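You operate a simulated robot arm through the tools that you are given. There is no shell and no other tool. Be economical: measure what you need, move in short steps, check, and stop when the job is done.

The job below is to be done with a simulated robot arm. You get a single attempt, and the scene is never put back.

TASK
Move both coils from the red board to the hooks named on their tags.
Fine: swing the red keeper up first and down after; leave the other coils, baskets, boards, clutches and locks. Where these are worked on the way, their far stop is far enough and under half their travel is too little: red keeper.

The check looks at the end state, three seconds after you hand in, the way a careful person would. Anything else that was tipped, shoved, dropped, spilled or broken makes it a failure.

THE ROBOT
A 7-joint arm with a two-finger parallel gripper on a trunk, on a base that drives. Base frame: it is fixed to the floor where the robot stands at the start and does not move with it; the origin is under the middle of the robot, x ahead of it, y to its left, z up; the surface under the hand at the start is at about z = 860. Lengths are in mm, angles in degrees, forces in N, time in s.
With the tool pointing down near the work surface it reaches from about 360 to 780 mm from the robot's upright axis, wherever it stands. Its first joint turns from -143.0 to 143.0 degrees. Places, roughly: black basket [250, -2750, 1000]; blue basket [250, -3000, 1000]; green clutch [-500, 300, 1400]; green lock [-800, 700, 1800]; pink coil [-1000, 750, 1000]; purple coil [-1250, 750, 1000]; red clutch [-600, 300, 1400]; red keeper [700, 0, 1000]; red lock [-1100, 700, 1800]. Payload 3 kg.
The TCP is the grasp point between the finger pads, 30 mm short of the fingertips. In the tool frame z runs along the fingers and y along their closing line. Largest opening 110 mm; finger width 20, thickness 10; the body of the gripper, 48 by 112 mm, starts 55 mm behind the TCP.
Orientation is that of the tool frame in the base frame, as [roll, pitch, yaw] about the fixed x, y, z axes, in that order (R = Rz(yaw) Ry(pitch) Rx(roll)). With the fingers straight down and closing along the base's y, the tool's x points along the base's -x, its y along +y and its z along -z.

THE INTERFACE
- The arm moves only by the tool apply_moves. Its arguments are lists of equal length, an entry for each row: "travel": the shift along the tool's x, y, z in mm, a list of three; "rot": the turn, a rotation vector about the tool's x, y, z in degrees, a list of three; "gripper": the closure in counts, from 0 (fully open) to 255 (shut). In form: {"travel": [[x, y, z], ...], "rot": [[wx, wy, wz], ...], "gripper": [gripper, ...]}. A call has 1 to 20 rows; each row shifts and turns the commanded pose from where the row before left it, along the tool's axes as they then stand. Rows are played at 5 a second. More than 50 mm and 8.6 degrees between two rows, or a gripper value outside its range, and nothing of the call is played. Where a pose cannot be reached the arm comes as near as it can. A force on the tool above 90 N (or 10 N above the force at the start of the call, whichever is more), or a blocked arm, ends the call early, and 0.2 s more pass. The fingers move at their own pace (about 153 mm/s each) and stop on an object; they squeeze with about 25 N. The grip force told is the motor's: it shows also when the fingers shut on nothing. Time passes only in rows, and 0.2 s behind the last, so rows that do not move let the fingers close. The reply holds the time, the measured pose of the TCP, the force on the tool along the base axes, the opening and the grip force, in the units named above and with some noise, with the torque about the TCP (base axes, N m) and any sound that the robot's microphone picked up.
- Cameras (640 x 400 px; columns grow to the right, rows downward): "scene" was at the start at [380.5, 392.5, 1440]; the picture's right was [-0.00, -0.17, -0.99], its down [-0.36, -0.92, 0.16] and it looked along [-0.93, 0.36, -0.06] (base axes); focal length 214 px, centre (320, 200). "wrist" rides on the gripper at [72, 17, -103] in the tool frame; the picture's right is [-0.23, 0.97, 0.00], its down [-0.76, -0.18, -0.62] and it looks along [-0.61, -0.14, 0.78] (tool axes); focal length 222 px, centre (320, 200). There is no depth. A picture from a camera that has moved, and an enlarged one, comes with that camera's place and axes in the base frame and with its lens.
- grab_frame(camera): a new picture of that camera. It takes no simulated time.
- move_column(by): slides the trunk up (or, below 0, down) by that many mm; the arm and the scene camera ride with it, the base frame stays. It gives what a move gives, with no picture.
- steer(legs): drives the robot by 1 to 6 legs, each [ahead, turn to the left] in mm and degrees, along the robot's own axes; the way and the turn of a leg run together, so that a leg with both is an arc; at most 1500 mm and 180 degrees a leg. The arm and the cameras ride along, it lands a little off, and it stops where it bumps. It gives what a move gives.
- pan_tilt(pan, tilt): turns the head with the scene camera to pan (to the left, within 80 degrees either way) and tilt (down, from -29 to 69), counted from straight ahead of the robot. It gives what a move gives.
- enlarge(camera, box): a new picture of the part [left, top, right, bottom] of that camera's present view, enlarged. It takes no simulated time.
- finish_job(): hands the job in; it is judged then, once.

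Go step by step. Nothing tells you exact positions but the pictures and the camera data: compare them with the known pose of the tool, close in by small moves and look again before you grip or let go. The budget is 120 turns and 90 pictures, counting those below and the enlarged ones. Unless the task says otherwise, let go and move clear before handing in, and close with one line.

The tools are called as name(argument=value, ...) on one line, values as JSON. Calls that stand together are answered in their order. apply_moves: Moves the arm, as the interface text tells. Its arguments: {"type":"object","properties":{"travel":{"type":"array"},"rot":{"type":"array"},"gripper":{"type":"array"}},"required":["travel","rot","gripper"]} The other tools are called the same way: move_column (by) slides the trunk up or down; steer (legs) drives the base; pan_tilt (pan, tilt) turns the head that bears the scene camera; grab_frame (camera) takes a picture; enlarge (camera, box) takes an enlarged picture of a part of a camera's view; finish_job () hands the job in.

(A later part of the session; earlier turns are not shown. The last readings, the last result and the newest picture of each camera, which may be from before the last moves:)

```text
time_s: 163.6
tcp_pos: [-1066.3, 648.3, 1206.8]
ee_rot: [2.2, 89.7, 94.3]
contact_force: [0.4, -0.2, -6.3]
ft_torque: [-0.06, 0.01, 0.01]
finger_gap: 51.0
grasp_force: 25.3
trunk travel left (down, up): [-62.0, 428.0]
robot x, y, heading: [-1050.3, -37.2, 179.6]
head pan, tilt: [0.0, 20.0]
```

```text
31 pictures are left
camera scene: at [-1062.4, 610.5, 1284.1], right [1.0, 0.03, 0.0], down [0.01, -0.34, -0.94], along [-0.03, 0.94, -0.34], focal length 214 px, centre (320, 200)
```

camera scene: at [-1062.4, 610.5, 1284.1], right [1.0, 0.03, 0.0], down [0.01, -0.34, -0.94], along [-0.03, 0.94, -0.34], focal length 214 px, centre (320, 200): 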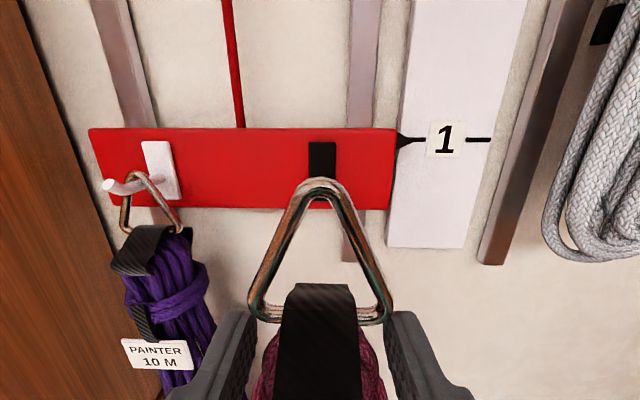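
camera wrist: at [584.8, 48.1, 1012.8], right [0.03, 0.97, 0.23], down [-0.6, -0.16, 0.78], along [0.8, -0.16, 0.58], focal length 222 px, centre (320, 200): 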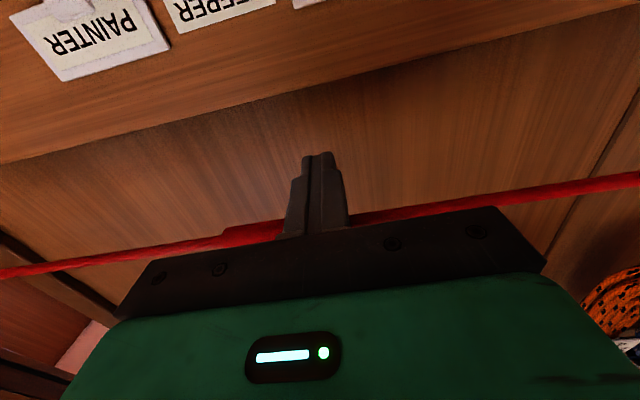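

Pink coil is free. Raise it, retract, and swing the arm back to ahead.

move_column(by=190)

apply_moves(travel=[[0, 0, -34], [0, 0, -34], [0, 0, -34], [0, 0, 0]], rot=[[0, 0, 0], [0, 0, 0], [0, 0, 0], [0, 0, 0]], gripper=[255, 255, 255, 255])

apply_moves(travel=[[0, 46, -1.8], [0, 46, -1.8], [0, 46, -1.8], [0, 46, -1.8], [0, 46, -1.8], [0, 46, -1.8], [0, 46, -1.8], [0, 46, -1.8], [0, 46, -1.8], [0, 46, -1.8], [0, 46, -1.8], [0, 46, -1.8], [0, 46, -1.8], [0, 46, -1.8], [0, 46, -1.8], [0, 46, -1.8], [0, 46, -1.8], [0, 46, -1.8], [0, 46, -1.8]], rot=[[-4.5, 0, 0], [-4.5, 0, 0], [-4.5, 0, 0], [-4.5, 0, 0], [-4.5, 0, 0], [-4.5, 0, 0], [-4.5, 0, 0], [-4.5, 0, 0], [-4.5, 0, 0], [-4.5, 0, 0], [-4.5, 0, 0], [-4.5, 0, 0], [-4.5, 0, 0], [-4.5, 0, 0], [-4.5, 0, 0], [-4.5, 0, 0], [-4.5, 0, 0], [-4.5, 0, 0], [-4.5, 0, 0]], gripper=[255, 255, 255, 255, 255, 255, 255, 255, 255, 255, 255, 255, 255, 255, 255, 255, 255, 255, 255])

```text
time_s: 165.7
tcp_pos: [-1066.5, 648.6, 1395.8]
ee_rot: [-3.0, 89.7, 89.0]
contact_force: [-0.7, -0.4, -5.7]
ft_torque: [-0.14, -0.03, 0.01]
finger_gap: 50.8
grasp_force: 24.8
trunk travel left (down, up): [-252.0, 238.0]
robot x, y, heading: [-1052.8, -39.2, 179.7]
head pan, tilt: [0.0, 20.0]
```

```text
time_s: 166.7
tcp_pos: [-1063.0, 546.1, 1396.2]
ee_rot: [-6.1, 89.7, 85.9]
contact_force: [0.0, 0.0, -5.1]
ft_torque: [-0.11, -0.01, 0.03]
finger_gap: 51.2
grasp_force: 24.9
trunk travel left (down, up): [-252.0, 238.0]
robot x, y, heading: [-1055.2, -36.3, 179.5]
head pan, tilt: [0.0, 20.0]
```

```text
time_s: 170.7
tcp_pos: [-1628.1, -14.1, 1391.7]
ee_rot: [-93.3, 89.7, 84.2]
contact_force: [0.0, 0.1, -5.2]
ft_torque: [0.0, -0.11, 0.07]
finger_gap: 50.8
grasp_force: 24.4
trunk travel left (down, up): [-252.0, 238.0]
robot x, y, heading: [-1051.1, -35.4, 179.8]
head pan, tilt: [0.0, 20.0]
```

Reverse out along the same path and turn toward the keeper board.

steer(legs=[[-265, -17], [-270, 0], [-265, 17], [0, 90], [-120, 0], [0, 90]])

```text
time_s: 179.4
tcp_pos: [-322.1, -776.6, 1391.1]
ee_rot: [-110.0, 89.7, 154.5]
contact_force: [1.3, 0.2, -6.2]
ft_torque: [0.09, -0.06, -0.06]
finger_gap: 51.1
grasp_force: 24.7
trunk travel left (down, up): [-252.0, 238.0]
robot x, y, heading: [-319.9, -198.5, -93.1]
head pan, tilt: [0.0, 20.0]
stopped in leg 4: the robot was blocked; the commanded pose is now the measured one
```

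Step out a bit further and complete the turn.

steer(legs=[[60, 0], [0, 50]])

```text
time_s: 182.7
tcp_pos: [114.6, -633.4, 1392.6]
ee_rot: [-102.8, 89.6, -148.3]
contact_force: [0.0, 0.2, -5.5]
ft_torque: [0.12, 0.11, 0.03]
finger_gap: 51.4
grasp_force: 24.6
trunk travel left (down, up): [-252.0, 238.0]
robot x, y, heading: [-343.7, -281.6, -43.0]
head pan, tilt: [0.0, 20.0]
```

steer(legs=[[0, 93], [270, 0], [110, -50]])

grab_frame(camera="scene")

```text
time_s: 186.9
tcp_pos: [6.5, 183.9, 1389.3]
ee_rot: [-122.0, 89.4, -77.2]
contact_force: [-1.1, 1.4, -5.8]
ft_torque: [-0.08, 0.15, -0.08]
finger_gap: 51.2
grasp_force: 25.3
trunk travel left (down, up): [-252.0, 238.0]
robot x, y, heading: [-305.2, -320.8, 48.0]
head pan, tilt: [0.0, 20.0]
stopped in leg 1: the robot was blocked; the commanded pose is now the measured one
```

```text
30 pictures are left
camera scene: at [-18.0, 158.3, 1468.5], right [0.7, -0.71, 0.01], down [-0.24, -0.25, -0.94], along [0.67, 0.66, -0.35], focal length 214 px, centre (320, 200)
```

scene: 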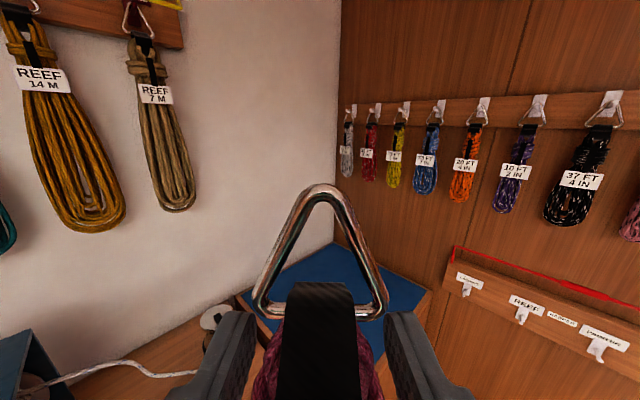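

steer(legs=[[260, 9], [120, -57]])

```text
time_s: 191.4
tcp_pos: [535.2, 43.0, 1392.1]
ee_rot: [-120.4, 89.5, -123.8]
contact_force: [-0.5, 0.4, -5.9]
ft_torque: [0.02, 0.16, 0.01]
finger_gap: 51.1
grasp_force: 25.1
trunk travel left (down, up): [-252.0, 238.0]
robot x, y, heading: [-43.9, -25.0, 0.5]
head pan, tilt: [0.0, 20.0]
```

Parked at (-44,-25,0.5°) with the coil held. Lower the trunk and take a look at the LASHING hook.

move_column(by=-252)

apply_moves(travel=[[15, 40, 5], [15, 40, 5], [15, 40, 5], [15, 40, 5], [0, 0, 0]], rot=[[0, 0, 0], [0, 0, 0], [0, 0, 0], [0, 0, 0], [0, 0, 0]], gripper=[255, 255, 255, 255, 255])

grab_frame(camera="scene")

```text
time_s: 194.0
tcp_pos: [535.4, 43.4, 1139.5]
ee_rot: [-118.8, 89.5, -122.5]
contact_force: [-0.7, 0.1, -5.5]
ft_torque: [0.03, 0.12, -0.01]
finger_gap: 51.3
grasp_force: 24.9
trunk travel left (down, up): [0.0, 490.0]
robot x, y, heading: [-44.4, -24.2, 0.5]
head pan, tilt: [0.0, 20.0]
```

```text
time_s: 195.2
tcp_pos: [564.9, 201.6, 1078.6]
ee_rot: [-122.1, 89.6, -125.6]
contact_force: [-0.5, -0.6, -5.6]
ft_torque: [0.02, 0.17, 0.03]
finger_gap: 51.4
grasp_force: 24.9
trunk travel left (down, up): [0.0, 490.0]
robot x, y, heading: [-46.1, -22.7, 0.3]
head pan, tilt: [0.0, 20.0]
```

```text
29 pictures are left
camera scene: at [531.1, 203.0, 1156.9], right [-0.06, -1.0, 0.01], down [-0.35, 0.02, -0.94], along [0.94, -0.06, -0.35], focal length 214 px, centre (320, 200)
```

scene: 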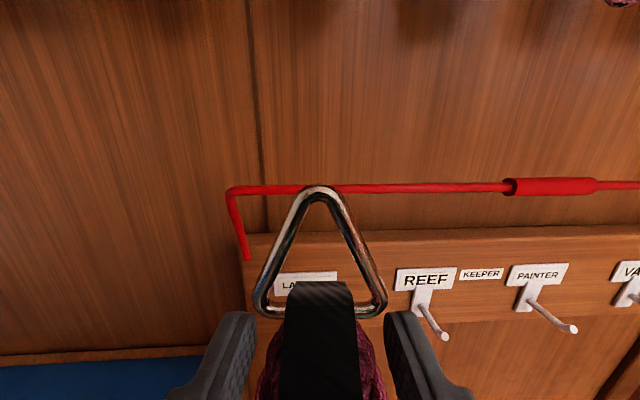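

Hooks measured: LASHING peg tip ≈ (675, 204, 958), sloping slightly up. Using the same relative geometry as on the red board, TCP should hang at (675, 204, ~902); lower and approach at ~+22.

apply_moves(travel=[[35, 0, 5], [35, 0, 5], [35, 0, 10], [30, 0, 15], [20, 0, 5], [0, 0, 0]], rot=[[-3.4, 0, 0], [0, 0, 0], [0, 0, 0], [0, 0, 0], [0, 0, 0], [0, 0, 0]], gripper=[255, 255, 255, 255, 255, 255])

grab_frame(camera="scene")

```text
time_s: 196.6
tcp_pos: [605.4, 200.0, 922.9]
ee_rot: [-123.2, 89.5, -123.4]
contact_force: [-0.7, 0.4, -5.2]
ft_torque: [0.05, 0.11, 0.03]
finger_gap: 51.5
grasp_force: 25.1
trunk travel left (down, up): [0.0, 490.0]
robot x, y, heading: [-46.8, -26.8, 0.5]
head pan, tilt: [0.0, 20.0]
```

```text
28 pictures are left
camera scene: at [570.1, 199.7, 1001.5], right [0.0, -1.0, 0.01], down [-0.35, -0.01, -0.94], along [0.94, -0.01, -0.35], focal length 214 px, centre (320, 200)
```

scene: 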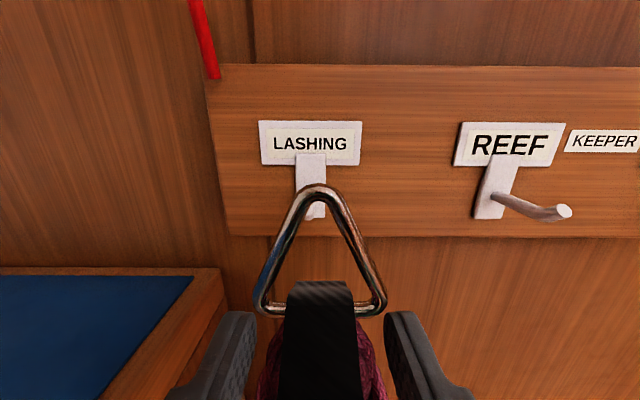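

The peg lines up inside the ring. Shift 3 mm, down 5, and advance onto the peg.

apply_moves(travel=[[5, 3, 0], [0, 0, 15], [0, 0, 15], [0, 0, 10], [0, 0, 0]], rot=[[0, 0, 0], [0, 0, 0], [0, 0, 0], [0, 0, 0], [0, 0, 0]], gripper=[255, 255, 255, 255, 255])

grab_frame(camera="scene")

```text
time_s: 197.8
tcp_pos: [644.8, 202.3, 918.0]
ee_rot: [-123.7, 89.5, -123.8]
contact_force: [-0.2, -0.8, -4.9]
ft_torque: [0.01, 0.1, 0.0]
finger_gap: 51.5
grasp_force: 24.6
trunk travel left (down, up): [0.0, 490.0]
robot x, y, heading: [-43.1, -26.1, 0.3]
head pan, tilt: [0.0, 20.0]
```

```text
27 pictures are left
camera scene: at [610.4, 203.0, 996.3], right [0.0, -1.0, 0.01], down [-0.35, -0.01, -0.94], along [0.94, -0.01, -0.35], focal length 214 px, centre (320, 200)
```

scene: 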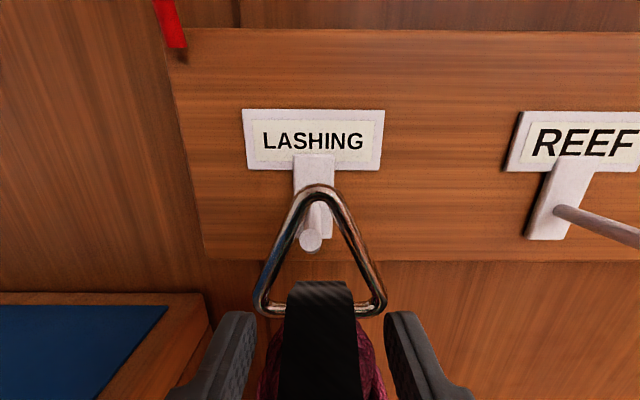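

apply_moves(travel=[[0, 2, 10], [0, 0, 10], [0, 0, 10], [0, 0, 0]], rot=[[0, 0, 0], [0, 0, 0], [0, 0, 0], [0, 0, 0]], gripper=[255, 255, 255, 255])

grab_frame(camera="scene")

```text
time_s: 198.8
tcp_pos: [673.8, 204.7, 919.5]
ee_rot: [-107.6, 89.6, -107.7]
contact_force: [-24.2, -4.4, -4.4]
ft_torque: [0.0, 0.17, -0.16]
finger_gap: 51.2
grasp_force: 24.1
trunk travel left (down, up): [0.0, 490.0]
robot x, y, heading: [-48.1, -26.6, 0.5]
head pan, tilt: [0.0, 20.0]
```

```text
26 pictures are left
camera scene: at [638.2, 205.0, 997.6], right [0.0, -1.0, 0.01], down [-0.34, 0.0, -0.94], along [0.94, -0.01, -0.34], focal length 214 px, centre (320, 200)
```

scene: 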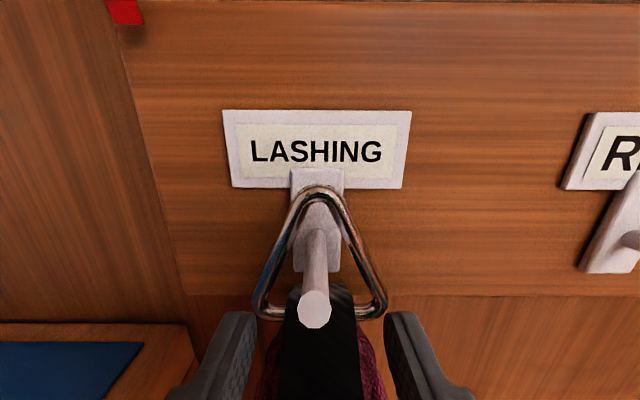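

The peg is well through the ring; a light touch on the board. Back 4 mm and lower until the ring rests.

apply_moves(travel=[[0, 0, -4], [6, 0, 0], [6, 0, 0], [4, 0, 0], [3, 0, 0], [0, 0, 0]], rot=[[0, 0, 0], [0, 0, 0], [0, 0, 0], [0, 0, 0], [0, 0, 0], [0, 0, 0]], gripper=[255, 255, 255, 255, 255, 255])

grab_frame(camera="scene")

```text
time_s: 200.2
tcp_pos: [670.3, 206.1, 900.3]
ee_rot: [-92.2, 89.5, -92.3]
contact_force: [11.8, 9.3, 16.1]
ft_torque: [-0.41, 0.13, 0.21]
finger_gap: 51.1
grasp_force: 25.3
trunk travel left (down, up): [0.0, 490.0]
robot x, y, heading: [-45.1, -25.4, 0.2]
head pan, tilt: [0.0, 20.0]
```

```text
25 pictures are left
camera scene: at [635.5, 205.8, 979.4], right [0.0, -1.0, 0.01], down [-0.34, -0.01, -0.94], along [0.94, -0.01, -0.34], focal length 214 px, centre (320, 200)
```

scene: 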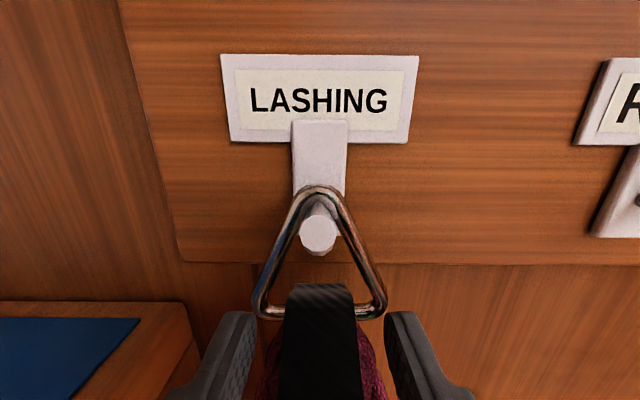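

The ring rests on the peg (support force felt). Release and back out.

apply_moves(travel=[[-2, 0, 0], [0, 0, 0], [0, 0, 0], [0, 0, 0], [0, 0, -15], [0, 0, -30], [-15, 0, -30], [0, 0, 0]], rot=[[0, 0, 0], [0, 0, 0], [0, 0, 0], [0, 0, 0], [0, 0, 0], [0, 0, 0], [0, 0, 0], [0, 0, 0]], gripper=[255, 70, 70, 70, 70, 70, 70, 70])

grab_frame(camera="scene")

```text
time_s: 202.0
tcp_pos: [595.2, 204.6, 917.2]
ee_rot: [-120.8, 89.5, -121.0]
contact_force: [-0.4, -0.7, 0.6]
ft_torque: [0.01, 0.03, -0.01]
finger_gap: 79.7
grasp_force: 0.1
trunk travel left (down, up): [0.0, 490.0]
robot x, y, heading: [-44.4, -26.0, 0.2]
head pan, tilt: [0.0, 20.0]
```

```text
24 pictures are left
camera scene: at [560.3, 205.6, 994.5], right [0.0, -1.0, 0.01], down [-0.35, -0.01, -0.94], along [0.94, -0.01, -0.35], focal length 214 px, centre (320, 200)
```

scene: 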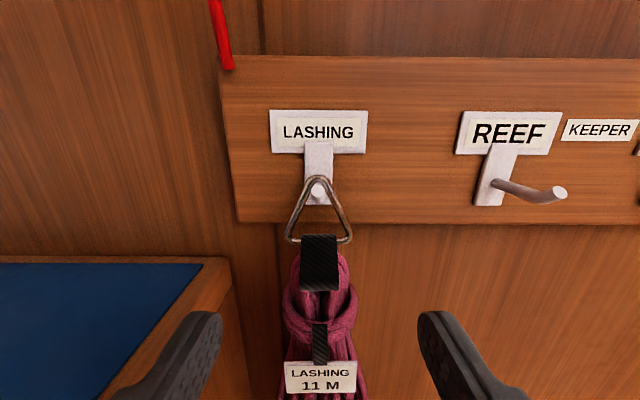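

Pink is hung on LASHING. Retract, raise and drive back for the purple coil.

apply_moves(travel=[[-10, 0, -35], [-40, -30, 0], [-40, -30, 0], [-40, -30, 0], [-40, -30, 0], [-20, -40, -5], [0, 0, 0]], rot=[[0, 0, 0], [0, 0, 0], [0, 0, 0], [0, 0, 0], [0, 0, 0], [0, 0, 0], [0, 0, 0]], gripper=[0, 0, 0, 0, 0, 0, 0])

move_column(by=240)

steer(legs=[[-270, 0], [0, -75], [180, 0], [0, -105]])

```text
time_s: 203.6
tcp_pos: [556.9, 46.4, 1107.5]
ee_rot: [-119.9, 89.5, -120.0]
contact_force: [-0.8, -0.7, 0.5]
ft_torque: [0.03, -0.02, 0.04]
finger_gap: 109.6
grasp_force: 0.1
trunk travel left (down, up): [0.0, 490.0]
robot x, y, heading: [-47.4, -25.1, 0.3]
head pan, tilt: [0.0, 20.0]
```

```text
time_s: 206.1
tcp_pos: [556.3, 46.4, 1347.9]
ee_rot: [-120.9, 89.5, -121.1]
contact_force: [0.7, -0.1, -0.1]
ft_torque: [-0.01, 0.0, 0.0]
finger_gap: 109.7
grasp_force: 0.2
trunk travel left (down, up): [-240.0, 250.0]
robot x, y, heading: [-46.0, -29.6, 0.5]
head pan, tilt: [0.0, 20.0]
```

```text
time_s: 215.5
tcp_pos: [-754.2, -568.3, 1348.9]
ee_rot: [-120.8, 89.6, 89.1]
contact_force: [-0.9, 0.1, 0.5]
ft_torque: [0.04, -0.01, 0.04]
finger_gap: 109.8
grasp_force: 0.1
trunk travel left (down, up): [-240.0, 250.0]
robot x, y, heading: [-233.3, -254.6, -151.2]
head pan, tilt: [0.0, 20.0]
stopped in leg 4: the robot was blocked; the commanded pose is now the measured one
```

steer(legs=[[200, -54], [430, 0], [240, 25]])

```text
time_s: 222.0
tcp_pos: [-1654.7, -46.8, 1347.6]
ee_rot: [-120.5, 89.5, 60.5]
contact_force: [0.2, -1.4, 0.7]
ft_torque: [0.04, -0.01, -0.01]
finger_gap: 109.9
grasp_force: 0.1
trunk travel left (down, up): [-240.0, 250.0]
robot x, y, heading: [-1050.4, -12.9, 179.6]
head pan, tilt: [0.0, 20.0]
```

apply_moves(travel=[[0, -47.4, -1.9], [0, -47.4, -1.9], [0, -47.4, -1.9], [0, -47.4, -1.9], [0, -47.4, -1.9], [0, -47.4, -1.9], [0, -47.4, -1.9], [0, -47.4, -1.9], [0, -47.4, -1.9], [0, -47.4, -1.9], [0, -47.4, -1.9], [0, -47.4, -1.9], [0, -47.4, -1.9], [0, -47.4, -1.9], [0, -47.4, -1.9], [0, -47.4, -1.9], [0, -47.4, -1.9], [0, -47.4, -1.9], [0, -47.4, -1.9], [0, -47.4, -1.9]], rot=[[4.5, 0, 0], [4.5, 0, 0], [4.5, 0, 0], [4.5, 0, 0], [4.5, 0, 0], [4.5, 0, 0], [4.5, 0, 0], [4.5, 0, 0], [4.5, 0, 0], [4.5, 0, 0], [4.5, 0, 0], [4.5, 0, 0], [4.5, 0, 0], [4.5, 0, 0], [4.5, 0, 0], [4.5, 0, 0], [4.5, 0, 0], [4.5, 0, 0], [4.5, 0, 0], [4.5, 0, 0]], gripper=[0, 0, 0, 0, 0, 0, 0, 0, 0, 0, 0, 0, 0, 0, 0, 0, 0, 0, 0, 0])

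move_column(by=-158)

grab_frame(camera="scene")

```text
time_s: 226.2
tcp_pos: [-1061.0, 568.4, 1355.6]
ee_rot: [-33.5, 89.4, 57.4]
contact_force: [-0.5, 0.2, -0.4]
ft_torque: [0.0, -0.01, -0.01]
finger_gap: 110.4
grasp_force: 0.0
trunk travel left (down, up): [-240.0, 250.0]
robot x, y, heading: [-1049.3, -11.2, 179.6]
head pan, tilt: [0.0, 20.0]
```

```text
time_s: 228.0
tcp_pos: [-1060.3, 567.6, 1197.9]
ee_rot: [-29.6, 89.5, 61.3]
contact_force: [-0.1, 0.1, -0.6]
ft_torque: [-0.03, -0.01, 0.0]
finger_gap: 109.9
grasp_force: 0.1
trunk travel left (down, up): [-82.0, 408.0]
robot x, y, heading: [-1049.5, -10.1, 179.8]
head pan, tilt: [0.0, 20.0]
```

```text
23 pictures are left
camera scene: at [-1057.9, 529.4, 1275.8], right [1.0, 0.02, 0.0], down [0.01, -0.34, -0.94], along [-0.02, 0.94, -0.34], focal length 214 px, centre (320, 200)
```

scene: 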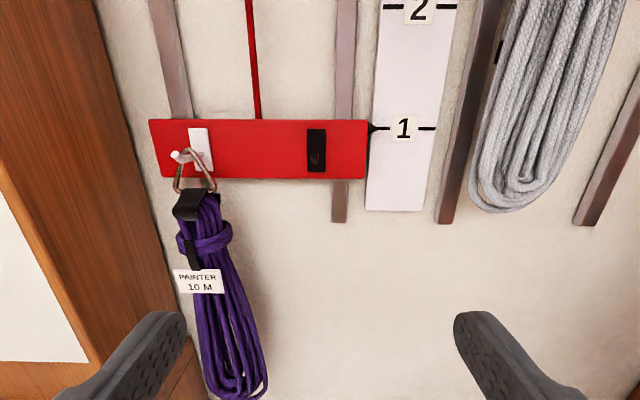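

Move across to x≈-1203 and look.

apply_moves(travel=[[3, 36, 0], [3, 36, 0], [3, 36, 0], [0, 35, 10], [0, 0, 40], [0, 0, 38], [0, 0, 0]], rot=[[0, 0, 0], [0, 0, 0], [0, 0, 0], [0, 0, 0], [0, 0, 0], [0, 0, 0], [0, 0, 0]], gripper=[70, 70, 70, 70, 70, 70, 70])

grab_frame(camera="scene")

```text
time_s: 229.6
tcp_pos: [-1205.2, 653.0, 1188.8]
ee_rot: [-28.3, 89.5, 62.6]
contact_force: [0.8, -0.1, 0.2]
ft_torque: [0.0, 0.0, -0.03]
finger_gap: 79.8
grasp_force: 0.0
trunk travel left (down, up): [-82.0, 408.0]
robot x, y, heading: [-1048.8, -10.7, 179.6]
head pan, tilt: [0.0, 20.0]
```

```text
22 pictures are left
camera scene: at [-1202.2, 614.9, 1266.6], right [1.0, 0.02, 0.0], down [0.01, -0.34, -0.94], along [-0.02, 0.94, -0.34], focal length 214 px, centre (320, 200)
```

scene: 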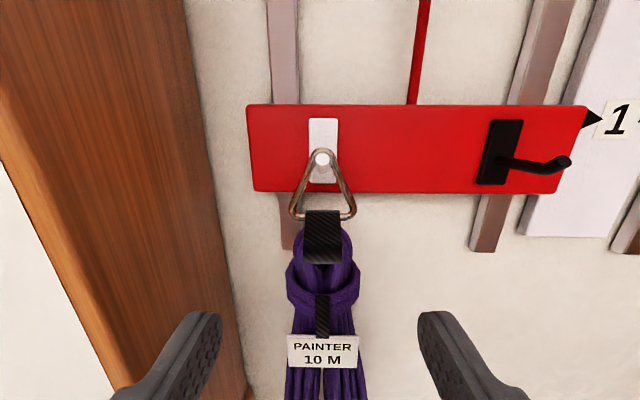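

Aligned. Advance and grip.

apply_moves(travel=[[0, -2, 25], [0, 0, 25], [0, 0, 20], [0, 0, 16], [0, 0, 0], [0, 0, 0], [0, 0, 0], [0, 0, 0]], rot=[[0, 0, 0], [0, 0, 0], [0, 0, 0], [0, 0, 0], [0, 0, 0], [0, 0, 0], [0, 0, 0], [0, 0, 0]], gripper=[70, 70, 70, 70, 70, 255, 255, 255])

grab_frame(camera="scene")

```text
time_s: 231.4
tcp_pos: [-1205.2, 738.4, 1188.8]
ee_rot: [-28.9, 89.5, 62.1]
contact_force: [3.5, 3.8, 0.9]
ft_torque: [-0.19, 0.19, -0.09]
finger_gap: 51.1
grasp_force: 25.1
trunk travel left (down, up): [-82.0, 408.0]
robot x, y, heading: [-1049.6, -13.8, 179.8]
head pan, tilt: [0.0, 20.0]
```

```text
21 pictures are left
camera scene: at [-1201.9, 701.6, 1267.3], right [1.0, 0.02, 0.0], down [0.01, -0.34, -0.94], along [-0.01, 0.94, -0.34], focal length 214 px, centre (320, 200)
```

scene: 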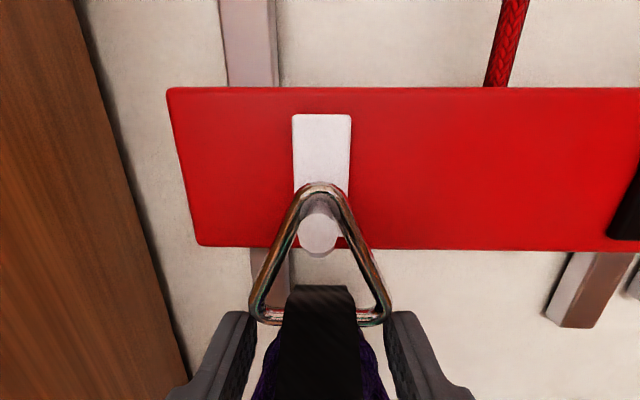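

Gripped. Lift and draw out, then raise the trunk and retract.

apply_moves(travel=[[-7, 0, 0], [-7, 0, 0], [-7, 0, 0], [0, 0, 0], [2, 0, -5], [0, 0, -12], [0, 0, -15], [0, 0, -20], [0, 0, -20], [0, 0, -20], [0, 0, 0]], rot=[[0, 0, 0], [0, 0, 0], [0, 0, 0], [0, 0, 0], [0, 0, 0], [0, 0, 0], [0, 0, 0], [0, 0, 0], [0, 0, 0], [0, 0, 0], [0, 0, 0]], gripper=[255, 255, 255, 255, 255, 255, 255, 255, 255, 255, 255])

grab_frame(camera="scene")

```text
time_s: 233.8
tcp_pos: [-1202.4, 646.8, 1208.0]
ee_rot: [-31.5, 89.5, 59.4]
contact_force: [0.0, -0.6, -5.2]
ft_torque: [-0.09, 0.01, 0.03]
finger_gap: 51.1
grasp_force: 25.3
trunk travel left (down, up): [-82.0, 408.0]
robot x, y, heading: [-1048.2, -12.4, 179.6]
head pan, tilt: [0.0, 20.0]
```

```text
20 pictures are left
camera scene: at [-1200.5, 609.2, 1285.6], right [1.0, 0.02, 0.0], down [0.01, -0.34, -0.94], along [-0.01, 0.94, -0.34], focal length 214 px, centre (320, 200)
```

scene: 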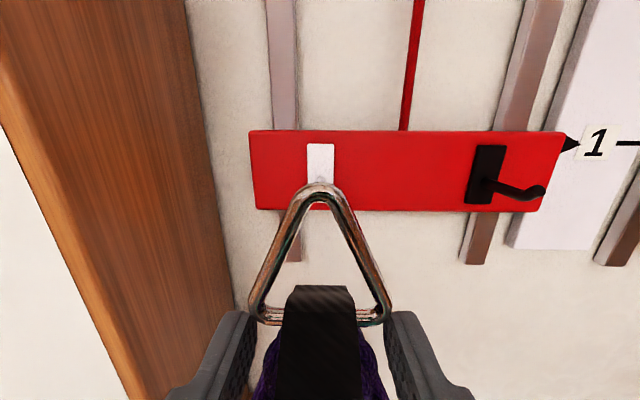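

Purple is free. Raise, retract sideways and back, then swing ahead.

apply_moves(travel=[[0, 0, -45], [-5, -48, 0], [-5, -48, 0], [-5, -46, -40], [0, 0, 0]], rot=[[0, 0, 0], [0, 0, 0], [0, 0, 0], [0, 0, 0], [0, 0, 0]], gripper=[255, 255, 255, 255, 255])

move_column(by=175)

apply_moves(travel=[[0, 45.2, -1.8], [0, 45.2, -1.8], [0, 45.2, -1.8], [0, 45.2, -1.8], [0, 45.2, -1.8], [0, 45.2, -1.8], [0, 45.2, -1.8], [0, 45.2, -1.8], [0, 45.2, -1.8], [0, 45.2, -1.8], [0, 45.2, -1.8], [0, 45.2, -1.8], [0, 45.2, -1.8], [0, 45.2, -1.8], [0, 45.2, -1.8], [0, 45.2, -1.8], [0, 45.2, -1.8], [0, 45.2, -1.8], [0, 45.2, -1.8], [0, 45.2, -1.8]], rot=[[-4.5, 0, 0], [-4.5, 0, 0], [-4.5, 0, 0], [-4.5, 0, 0], [-4.5, 0, 0], [-4.5, 0, 0], [-4.5, 0, 0], [-4.5, 0, 0], [-4.5, 0, 0], [-4.5, 0, 0], [-4.5, 0, 0], [-4.5, 0, 0], [-4.5, 0, 0], [-4.5, 0, 0], [-4.5, 0, 0], [-4.5, 0, 0], [-4.5, 0, 0], [-4.5, 0, 0], [-4.5, 0, 0], [-4.5, 0, 0]], gripper=[255, 255, 255, 255, 255, 255, 255, 255, 255, 255, 255, 255, 255, 255, 255, 255, 255, 255, 255, 255])

```text
refused: row 4 steps farther than a row can; nothing moved
```

```text
time_s: 235.8
tcp_pos: [-1203.1, 646.7, 1383.0]
ee_rot: [-32.5, 89.5, 58.4]
contact_force: [-0.4, 0.2, -4.9]
ft_torque: [-0.1, 0.01, 0.02]
finger_gap: 51.5
grasp_force: 25.3
trunk travel left (down, up): [-257.0, 233.0]
robot x, y, heading: [-1050.5, -10.8, 179.6]
head pan, tilt: [0.0, 20.0]
```

```text
time_s: 240.0
tcp_pos: [-1771.1, 60.7, 1374.4]
ee_rot: [-126.1, 89.5, 55.0]
contact_force: [0.7, 1.4, -5.2]
ft_torque: [0.03, -0.08, 0.05]
finger_gap: 51.2
grasp_force: 25.1
trunk travel left (down, up): [-257.0, 233.0]
robot x, y, heading: [-1048.8, -11.6, 179.6]
head pan, tilt: [0.0, 20.0]
```

The first move was refused, so the swing ran from further out; no contact was felt. I'll retract and check the tool cabinet with a picture.

apply_moves(travel=[[0, 10, -43], [0, 10, -43], [0, 10, -43], [0, 0, 0]], rot=[[0, 0, 0], [0, 0, 0], [0, 0, 0], [0, 0, 0]], gripper=[255, 255, 255, 255])

pan_tilt(pan=-78, tilt=25)

grab_frame(camera="scene")

```text
time_s: 241.0
tcp_pos: [-1639.6, 33.5, 1375.6]
ee_rot: [-119.3, 89.6, 61.8]
contact_force: [0.1, 0.4, -4.7]
ft_torque: [-0.03, -0.1, -0.01]
finger_gap: 51.1
grasp_force: 25.0
trunk travel left (down, up): [-257.0, 233.0]
robot x, y, heading: [-1046.1, -14.7, 179.9]
head pan, tilt: [0.0, 20.0]
```

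```text
time_s: 242.5
tcp_pos: [-1640.3, 33.6, 1375.9]
ee_rot: [-123.7, 89.5, 57.2]
contact_force: [-0.3, 0.8, -4.6]
ft_torque: [0.01, -0.09, 0.01]
finger_gap: 51.4
grasp_force: 24.8
trunk travel left (down, up): [-257.0, 233.0]
robot x, y, heading: [-1050.8, -11.5, 179.6]
head pan, tilt: [-78.0, 25.0]
```

```text
19 pictures are left
camera scene: at [-1528.9, 124.7, 1447.2], right [0.97, 0.23, 0.01], down [0.1, -0.41, -0.91], along [-0.2, 0.89, -0.42], focal length 214 px, centre (320, 200)
```

scene: 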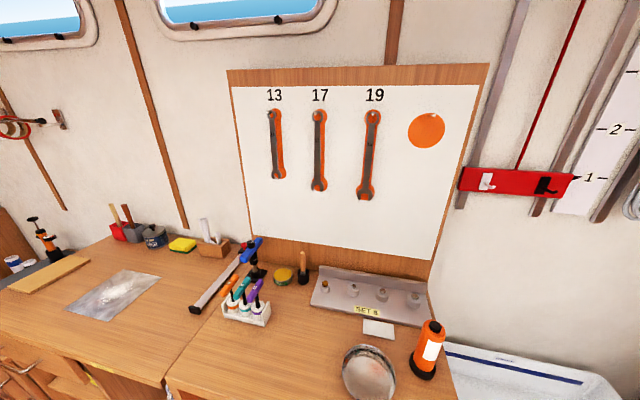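

Everything there is undisturbed. Drive back to the keeper board.

pan_tilt(pan=0, tilt=20)

steer(legs=[[-240, -25], [-430, 0], [-200, 54], [80, 0], [0, 100], [0, 99]])

```text
time_s: 244.0
tcp_pos: [-1639.6, 33.2, 1376.3]
ee_rot: [-123.8, 89.6, 57.2]
contact_force: [1.0, -0.1, -4.5]
ft_torque: [0.03, -0.12, 0.01]
finger_gap: 51.3
grasp_force: 24.8
trunk travel left (down, up): [-257.0, 233.0]
robot x, y, heading: [-1049.5, -9.3, 179.6]
head pan, tilt: [0.0, 20.0]
```

```text
time_s: 254.3
tcp_pos: [-203.9, -867.5, 1375.7]
ee_rot: [-125.1, 89.4, 159.6]
contact_force: [1.9, 0.2, -4.3]
ft_torque: [0.16, -0.03, -0.09]
finger_gap: 51.2
grasp_force: 25.1
trunk travel left (down, up): [-257.0, 233.0]
robot x, y, heading: [-358.1, -296.8, -75.5]
head pan, tilt: [0.0, 20.0]
stopped in leg 5: the robot was blocked; the commanded pose is now the measured one
```

steer(legs=[[50, 0], [0, 62], [0, 62]])

```text
time_s: 259.4
tcp_pos: [235.8, -227.4, 1377.2]
ee_rot: [-120.6, 89.3, -109.7]
contact_force: [-1.0, 2.3, -5.6]
ft_torque: [0.09, 0.14, -0.07]
finger_gap: 51.4
grasp_force: 24.5
trunk travel left (down, up): [-257.0, 233.0]
robot x, y, heading: [-339.6, -397.6, 10.9]
head pan, tilt: [0.0, 20.0]
stopped in leg 3: the robot was blocked; the commanded pose is now the measured one
```

steer(legs=[[0, 47]])

```text
time_s: 262.0
tcp_pos: [-62.3, 140.0, 1377.0]
ee_rot: [-121.5, 89.4, -64.1]
contact_force: [0.3, 0.1, -5.3]
ft_torque: [-0.14, 0.04, -0.02]
finger_gap: 51.2
grasp_force: 25.2
trunk travel left (down, up): [-257.0, 233.0]
robot x, y, heading: [-315.3, -408.7, 57.1]
head pan, tilt: [0.0, 20.0]
```

steer(legs=[[350, 6], [115, -63]])

grab_frame(camera="scene")

```text
time_s: 267.1
tcp_pos: [550.3, 31.6, 1377.1]
ee_rot: [-131.8, 89.5, -131.9]
contact_force: [1.6, -0.4, -4.8]
ft_torque: [-0.01, 0.1, 0.01]
finger_gap: 51.0
grasp_force: 24.5
trunk travel left (down, up): [-257.0, 233.0]
robot x, y, heading: [-47.1, -11.2, 0.2]
head pan, tilt: [0.0, 20.0]
```

```text
18 pictures are left
camera scene: at [517.0, 31.9, 1455.1], right [0.0, -1.0, 0.01], down [-0.35, -0.01, -0.94], along [0.94, -0.01, -0.35], focal length 214 px, centre (320, 200)
```

scene: 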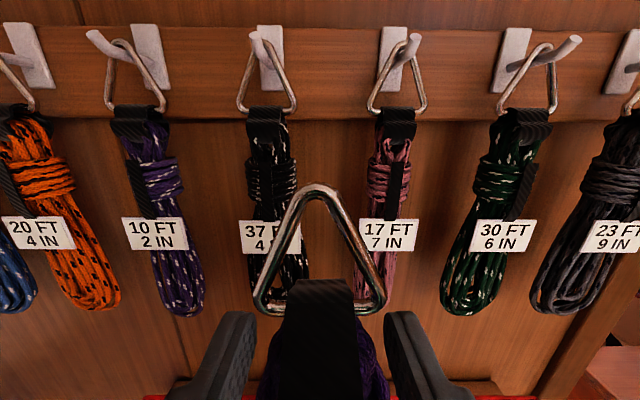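

Parked well. Lower and move to in front of the PAINTER hook.

move_column(by=-257)

apply_moves(travel=[[5, -48, 0], [5, -49, 0], [38, 0, 10], [38, 0, 10], [38, 0, 10], [38, 0, 13], [38, 0, 10], [0, 0, 0]], rot=[[0, 0, 0], [0, 0, 0], [0, 0, 0], [0, 0, 0], [0, 0, 0], [0, 0, 0], [0, 0, 0], [0, 0, 0]], gripper=[255, 255, 255, 255, 255, 255, 255, 255])

grab_frame(camera="scene")

```text
time_s: 269.8
tcp_pos: [548.9, 32.7, 1121.1]
ee_rot: [-125.6, 89.4, -125.9]
contact_force: [0.1, 0.1, -4.6]
ft_torque: [-0.03, 0.11, -0.01]
finger_gap: 51.2
grasp_force: 25.0
trunk travel left (down, up): [0.0, 490.0]
robot x, y, heading: [-50.8, -14.2, 0.1]
head pan, tilt: [0.0, 20.0]
```

```text
time_s: 271.6
tcp_pos: [602.6, -59.7, 1019.8]
ee_rot: [-167.0, 87.9, -167.2]
contact_force: [-0.4, 0.4, -4.6]
ft_torque: [0.03, 0.07, -0.01]
finger_gap: 51.2
grasp_force: 25.0
out of reach, approached as far as the arm can: row 5, 6, 7
trunk travel left (down, up): [0.0, 490.0]
robot x, y, heading: [-47.3, -13.5, 0.1]
head pan, tilt: [0.0, 20.0]
```

```text
17 pictures are left
camera scene: at [570.6, -59.4, 1100.5], right [-0.01, -1.0, 0.01], down [-0.38, -0.01, -0.93], along [0.93, -0.01, -0.38], focal length 214 px, centre (320, 200)
```

scene: 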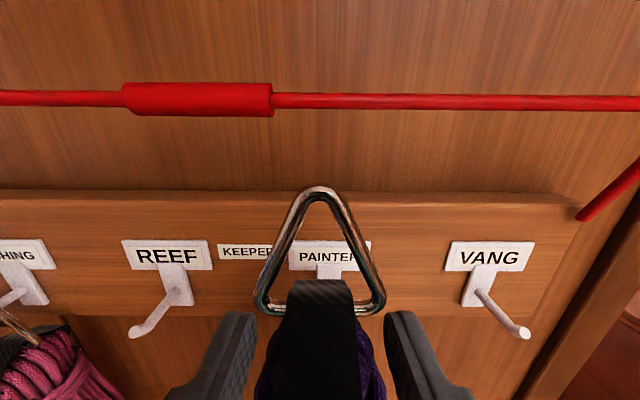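

The low pose needs a larger radius; back the base 55 mm and continue.

steer(legs=[[-55, 0]])

apply_moves(travel=[[0, -4, 30], [30, 0, 20], [30, 0, 5], [30, 0, 0], [12, 0, 0], [0, 0, 0]], rot=[[0, -1.5, 0], [0, 0, 0], [0, 0, 0], [0, 0, 0], [0, 0, 0], [0, 0, 0]], gripper=[255, 255, 255, 255, 255, 255])

grab_frame(camera="scene")

```text
time_s: 272.5
tcp_pos: [545.8, -60.2, 1021.3]
ee_rot: [-167.1, 88.0, -167.5]
contact_force: [-0.3, 0.3, -5.4]
ft_torque: [0.04, 0.11, -0.01]
finger_gap: 51.4
grasp_force: 24.9
trunk travel left (down, up): [0.0, 490.0]
robot x, y, heading: [-104.3, -12.3, 0.2]
head pan, tilt: [0.0, 20.0]
```

```text
time_s: 273.9
tcp_pos: [607.7, -62.6, 1018.2]
ee_rot: [-167.2, 87.8, -167.6]
contact_force: [-0.6, 0.2, -5.1]
ft_torque: [0.01, 0.07, -0.01]
finger_gap: 51.5
grasp_force: 25.1
out of reach, approached as far as the arm can: row 1, 2, 3, 4, 5
trunk travel left (down, up): [0.0, 490.0]
robot x, y, heading: [-104.3, -12.8, 0.1]
head pan, tilt: [0.0, 20.0]
```

```text
16 pictures are left
camera scene: at [575.8, -61.7, 1097.9], right [-0.01, -1.0, 0.01], down [-0.38, -0.01, -0.93], along [0.93, -0.01, -0.38], focal length 214 px, centre (320, 200)
```

scene: 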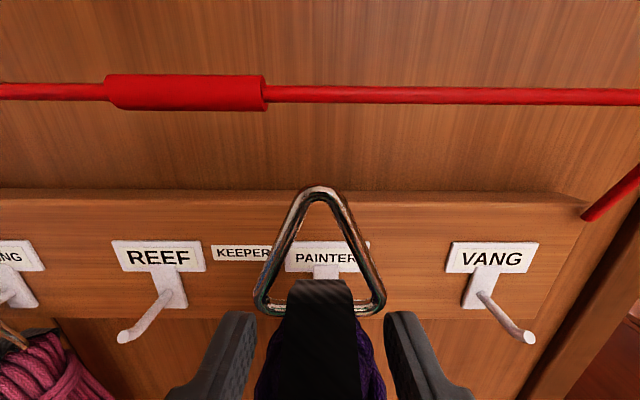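

The arm's limit depends on tool yaw relative to its azimuth; turning the hand ~14° to the right should free it (the ring tolerates that).

apply_moves(travel=[[0, 0, 0], [0, 0, 0], [25, 0, 0], [25, 0, 0], [25, 0, 0], [20, 0, 0], [0, 0, 0]], rot=[[7, 0, 0], [7, 0, 0], [0, 0, 0], [0, 0, 0], [0, 0, 0], [0, 0, 0], [0, 0, 0]], gripper=[255, 255, 255, 255, 255, 255, 255])

grab_frame(camera="scene")

```text
time_s: 275.5
tcp_pos: [606.3, -62.4, 931.1]
ee_rot: [-128.6, 89.2, -142.8]
contact_force: [-0.6, 0.1, -5.7]
ft_torque: [0.07, 0.09, 0.01]
finger_gap: 51.1
grasp_force: 24.6
out of reach, approached as far as the arm can: row 1
trunk travel left (down, up): [0.0, 490.0]
robot x, y, heading: [-101.0, -13.1, 0.5]
head pan, tilt: [0.0, 20.0]
```

```text
15 pictures are left
camera scene: at [574.5, -53.0, 1009.3], right [-0.25, -0.97, 0.01], down [-0.34, 0.08, -0.94], along [0.91, -0.23, -0.35], focal length 214 px, centre (320, 200)
```

scene: 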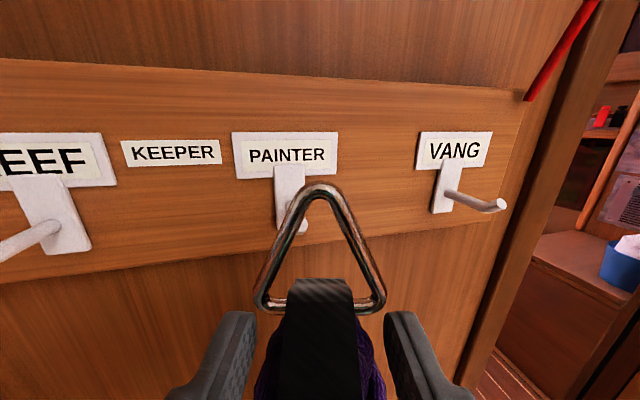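

That freed it. The PAINTER peg tip is at (675,-68,957); lower 12 and advance straight along base x.

apply_moves(travel=[[12, 0, 0], [0, 3.75, 14.5], [0, 3.75, 14.5], [0, 2.5, 9.7], [0, 0, 0]], rot=[[0, 0, 0], [0, 0, 0], [0, 0, 0], [0, 0, 0], [0, 0, 0]], gripper=[255, 255, 255, 255, 255])

grab_frame(camera="scene")

```text
time_s: 276.7
tcp_pos: [647.8, -62.0, 919.4]
ee_rot: [-130.8, 89.1, -145.0]
contact_force: [0.2, 0.2, -4.9]
ft_torque: [0.02, 0.14, 0.02]
finger_gap: 51.1
grasp_force: 25.2
trunk travel left (down, up): [0.0, 490.0]
robot x, y, heading: [-104.4, -15.7, 0.6]
head pan, tilt: [0.0, 20.0]
```

```text
14 pictures are left
camera scene: at [614.4, -53.0, 996.5], right [-0.25, -0.97, 0.01], down [-0.34, 0.08, -0.94], along [0.91, -0.23, -0.35], focal length 214 px, centre (320, 200)
```

scene: 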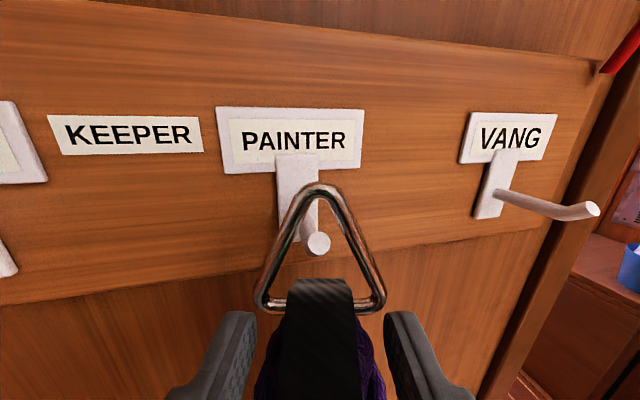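

Peg tip centered in the ring. Advance 18 mm more.

apply_moves(travel=[[0, 2, 7.7], [0, 1.5, 5.8], [0, 1, 3.9], [0, 0, 0]], rot=[[0, 0, 0], [0, 0, 0], [0, 0, 0], [0, 0, 0]], gripper=[255, 255, 255, 255])

grab_frame(camera="scene")

```text
time_s: 277.7
tcp_pos: [664.5, -62.2, 918.3]
ee_rot: [-126.8, 89.2, -141.2]
contact_force: [0.7, 0.6, -4.7]
ft_torque: [0.02, 0.11, 0.01]
finger_gap: 51.3
grasp_force: 25.2
trunk travel left (down, up): [0.0, 490.0]
robot x, y, heading: [-102.5, -11.3, 0.2]
head pan, tilt: [0.0, 20.0]
```

```text
13 pictures are left
camera scene: at [632.1, -53.0, 996.8], right [-0.25, -0.97, 0.01], down [-0.34, 0.08, -0.94], along [0.91, -0.24, -0.35], focal length 214 px, centre (320, 200)
```

scene: 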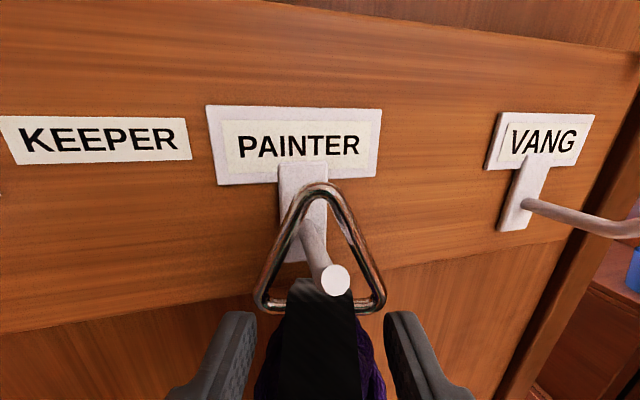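

The peg is through the ring. Lower until the ring rests.

apply_moves(travel=[[0, 0.5, 2], [6, 0, 0], [5, 0, 0], [4, 0, 0], [3, 0, 0], [0, 0, 0]], rot=[[0, 0, 0], [0, 0, 0], [0, 0, 0], [0, 0, 0], [0, 0, 0], [0, 0, 0]], gripper=[255, 255, 255, 255, 255, 255])

grab_frame(camera="scene")

```text
time_s: 279.1
tcp_pos: [667.0, -62.5, 901.5]
ee_rot: [-120.1, 89.3, -134.4]
contact_force: [6.5, 2.2, 2.8]
ft_torque: [-0.07, 0.16, 0.08]
finger_gap: 51.2
grasp_force: 25.2
trunk travel left (down, up): [0.0, 490.0]
robot x, y, heading: [-108.3, -13.5, 0.5]
head pan, tilt: [0.0, 20.0]
```

```text
12 pictures are left
camera scene: at [634.3, -52.8, 979.8], right [-0.25, -0.97, 0.01], down [-0.34, 0.08, -0.94], along [0.91, -0.23, -0.35], focal length 214 px, centre (320, 200)
```

scene: 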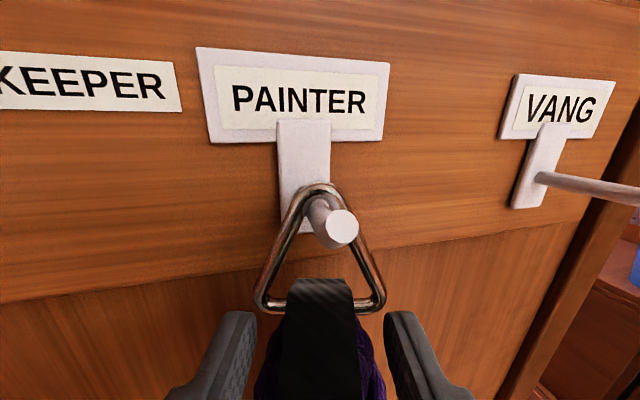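

Weight is on the peg. Release and withdraw along the fingers.

apply_moves(travel=[[0, 0, 0], [0, 0, 0], [0, 0, 0], [0, 0, -15], [0, 0, -25], [0, 0, -25], [-20, 0, -20], [0, 0, 0]], rot=[[0, 0, 0], [0, 0, 0], [0, 0, 0], [0, 0, 0], [0, 0, 0], [0, 0, 0], [0, 0, 0], [0, 0, 0]], gripper=[70, 70, 70, 70, 70, 70, 70, 70])

grab_frame(camera="scene")

```text
time_s: 280.9
tcp_pos: [583.9, -41.6, 921.1]
ee_rot: [-126.1, 89.2, -140.4]
contact_force: [-0.8, 0.7, 1.0]
ft_torque: [-0.02, -0.02, -0.03]
finger_gap: 80.0
grasp_force: 0.1
trunk travel left (down, up): [0.0, 490.0]
robot x, y, heading: [-102.6, -13.1, 0.2]
head pan, tilt: [0.0, 20.0]
```

```text
11 pictures are left
camera scene: at [551.6, -31.6, 999.5], right [-0.25, -0.97, 0.01], down [-0.34, 0.08, -0.94], along [0.91, -0.23, -0.35], focal length 214 px, centre (320, 200)
```

scene: 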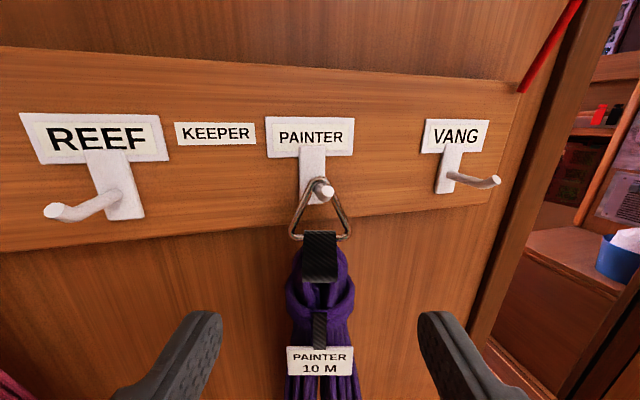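

Purple hangs on PAINTER. Now the keeper: raise the closed fingers above the bar at its middle.

apply_moves(travel=[[-45, 0, -15], [-46, 15, 0], [-46, 15, 0], [-46, 15, 0], [-46, 5, 0], [0, 0, 0]], rot=[[0, 0, 0], [0, 0, 0], [0, 0, 0], [0, 0, 0], [0, 0, 0], [0, 0, 0]], gripper=[70, 255, 255, 255, 255, 255])

grab_frame(camera="scene")

```text
time_s: 282.3
tcp_pos: [586.1, 13.4, 1150.5]
ee_rot: [-128.2, 89.1, -142.4]
contact_force: [0.2, 0.2, 0.3]
ft_torque: [-0.01, 0.01, 0.02]
finger_gap: 0.0
grasp_force: 24.8
trunk travel left (down, up): [0.0, 490.0]
robot x, y, heading: [-104.6, -11.4, 0.4]
head pan, tilt: [0.0, 20.0]
```

```text
10 pictures are left
camera scene: at [552.4, 22.8, 1228.7], right [-0.25, -0.97, 0.01], down [-0.34, 0.08, -0.94], along [0.91, -0.23, -0.35], focal length 214 px, centre (320, 200)
```

scene: 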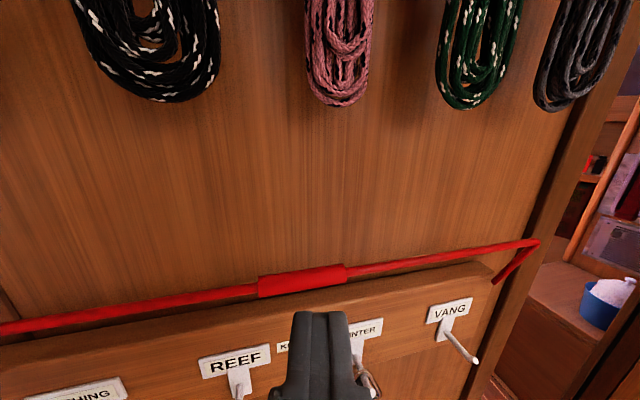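

Bar sleeve at (688, 2, 1108). Go over it, then press down following the arc.

apply_moves(travel=[[0, 5.2, 20.3], [0, 5.2, 20.3], [0, 5.2, 20.3], [0, 5.2, 20.3], [10, 0, 0], [8, 0, 0], [4, 0, 0], [4, 0, 0], [4, -0.5, -1.5], [4, -0.5, -1.5], [4, -0.5, -2], [0, 0, 0]], rot=[[0, 0, 0], [0, 0, 0], [0, 0, 0], [0, 0, 0], [0, 0, 0], [0, 0, 0], [0, 0, 0], [0, 0, 0], [0, 0, 0], [0, 0, 0], [0, 0, 0], [0, 0, 0]], gripper=[255, 255, 255, 255, 255, 255, 255, 255, 255, 255, 255, 255])

grab_frame(camera="wrist")

```text
time_s: 284.9
tcp_pos: [657.9, 12.2, 1118.6]
ee_rot: [-64.2, 89.6, -78.6]
contact_force: [-20.4, 2.2, 48.8]
ft_torque: [-0.24, -0.87, -0.41]
finger_gap: 0.0
grasp_force: 24.9
trunk travel left (down, up): [0.0, 490.0]
robot x, y, heading: [-103.2, -15.6, 0.1]
head pan, tilt: [0.0, 20.0]
```

```text
9 pictures are left
camera wrist: at [561.6, 54.3, 1046.6], right [0.24, 0.95, 0.22], down [-0.65, -0.01, 0.76], along [0.72, -0.33, 0.61], focal length 222 px, centre (320, 200)
```

wrist: 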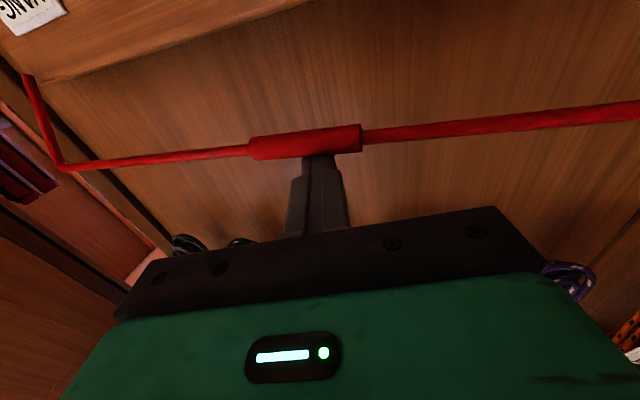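

The bar is under the very tips. Lift slightly, reach 12 mm further, then press down again.

apply_moves(travel=[[-8, 0, 0], [0, 3, 12], [6, 0, 0], [4, 0, 0], [4, 0, 0], [4, 0, 0], [4, 0, 0], [4, -0.5, -1.5], [4, -0.5, -2], [4, -0.5, -2], [0, 0, 0]], rot=[[0, 0, 0], [0, 0, 0], [0, 0, 0], [0, 0, 0], [0, 0, 0], [0, 0, 0], [0, 0, 0], [0, 0, 0], [0, 0, 0], [0, 0, 0], [0, 0, 0]], gripper=[255, 255, 255, 255, 255, 255, 255, 255, 255, 255, 255])

grab_frame(camera="wrist")

```text
time_s: 286.0
tcp_pos: [668.4, 13.3, 1123.5]
ee_rot: [-26.2, 89.0, -40.6]
contact_force: [-10.3, -0.7, 36.6]
ft_torque: [-0.23, -0.69, -0.34]
finger_gap: 0.1
grasp_force: 25.1
trunk travel left (down, up): [0.0, 490.0]
robot x, y, heading: [-102.4, -10.6, 0.3]
head pan, tilt: [0.0, 20.0]
stopped in row 5: the force on the tool passed its limit at 94 N (the readings are from after the stop); the commanded pose is now the measured one
```

```text
8 pictures are left
camera wrist: at [574.4, 54.2, 1049.3], right [0.24, 0.95, 0.22], down [-0.66, -0.01, 0.75], along [0.71, -0.32, 0.62], focal length 222 px, centre (320, 200)
```

wrist: 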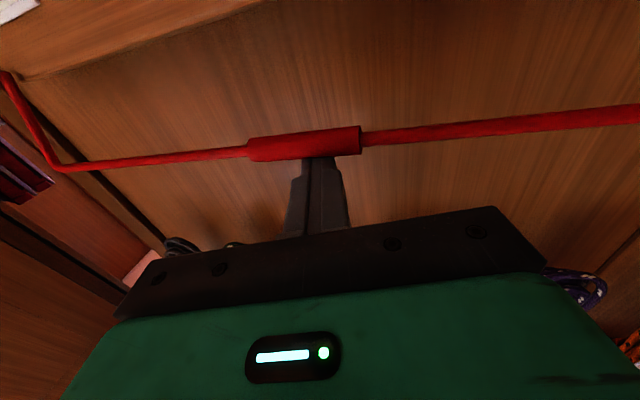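

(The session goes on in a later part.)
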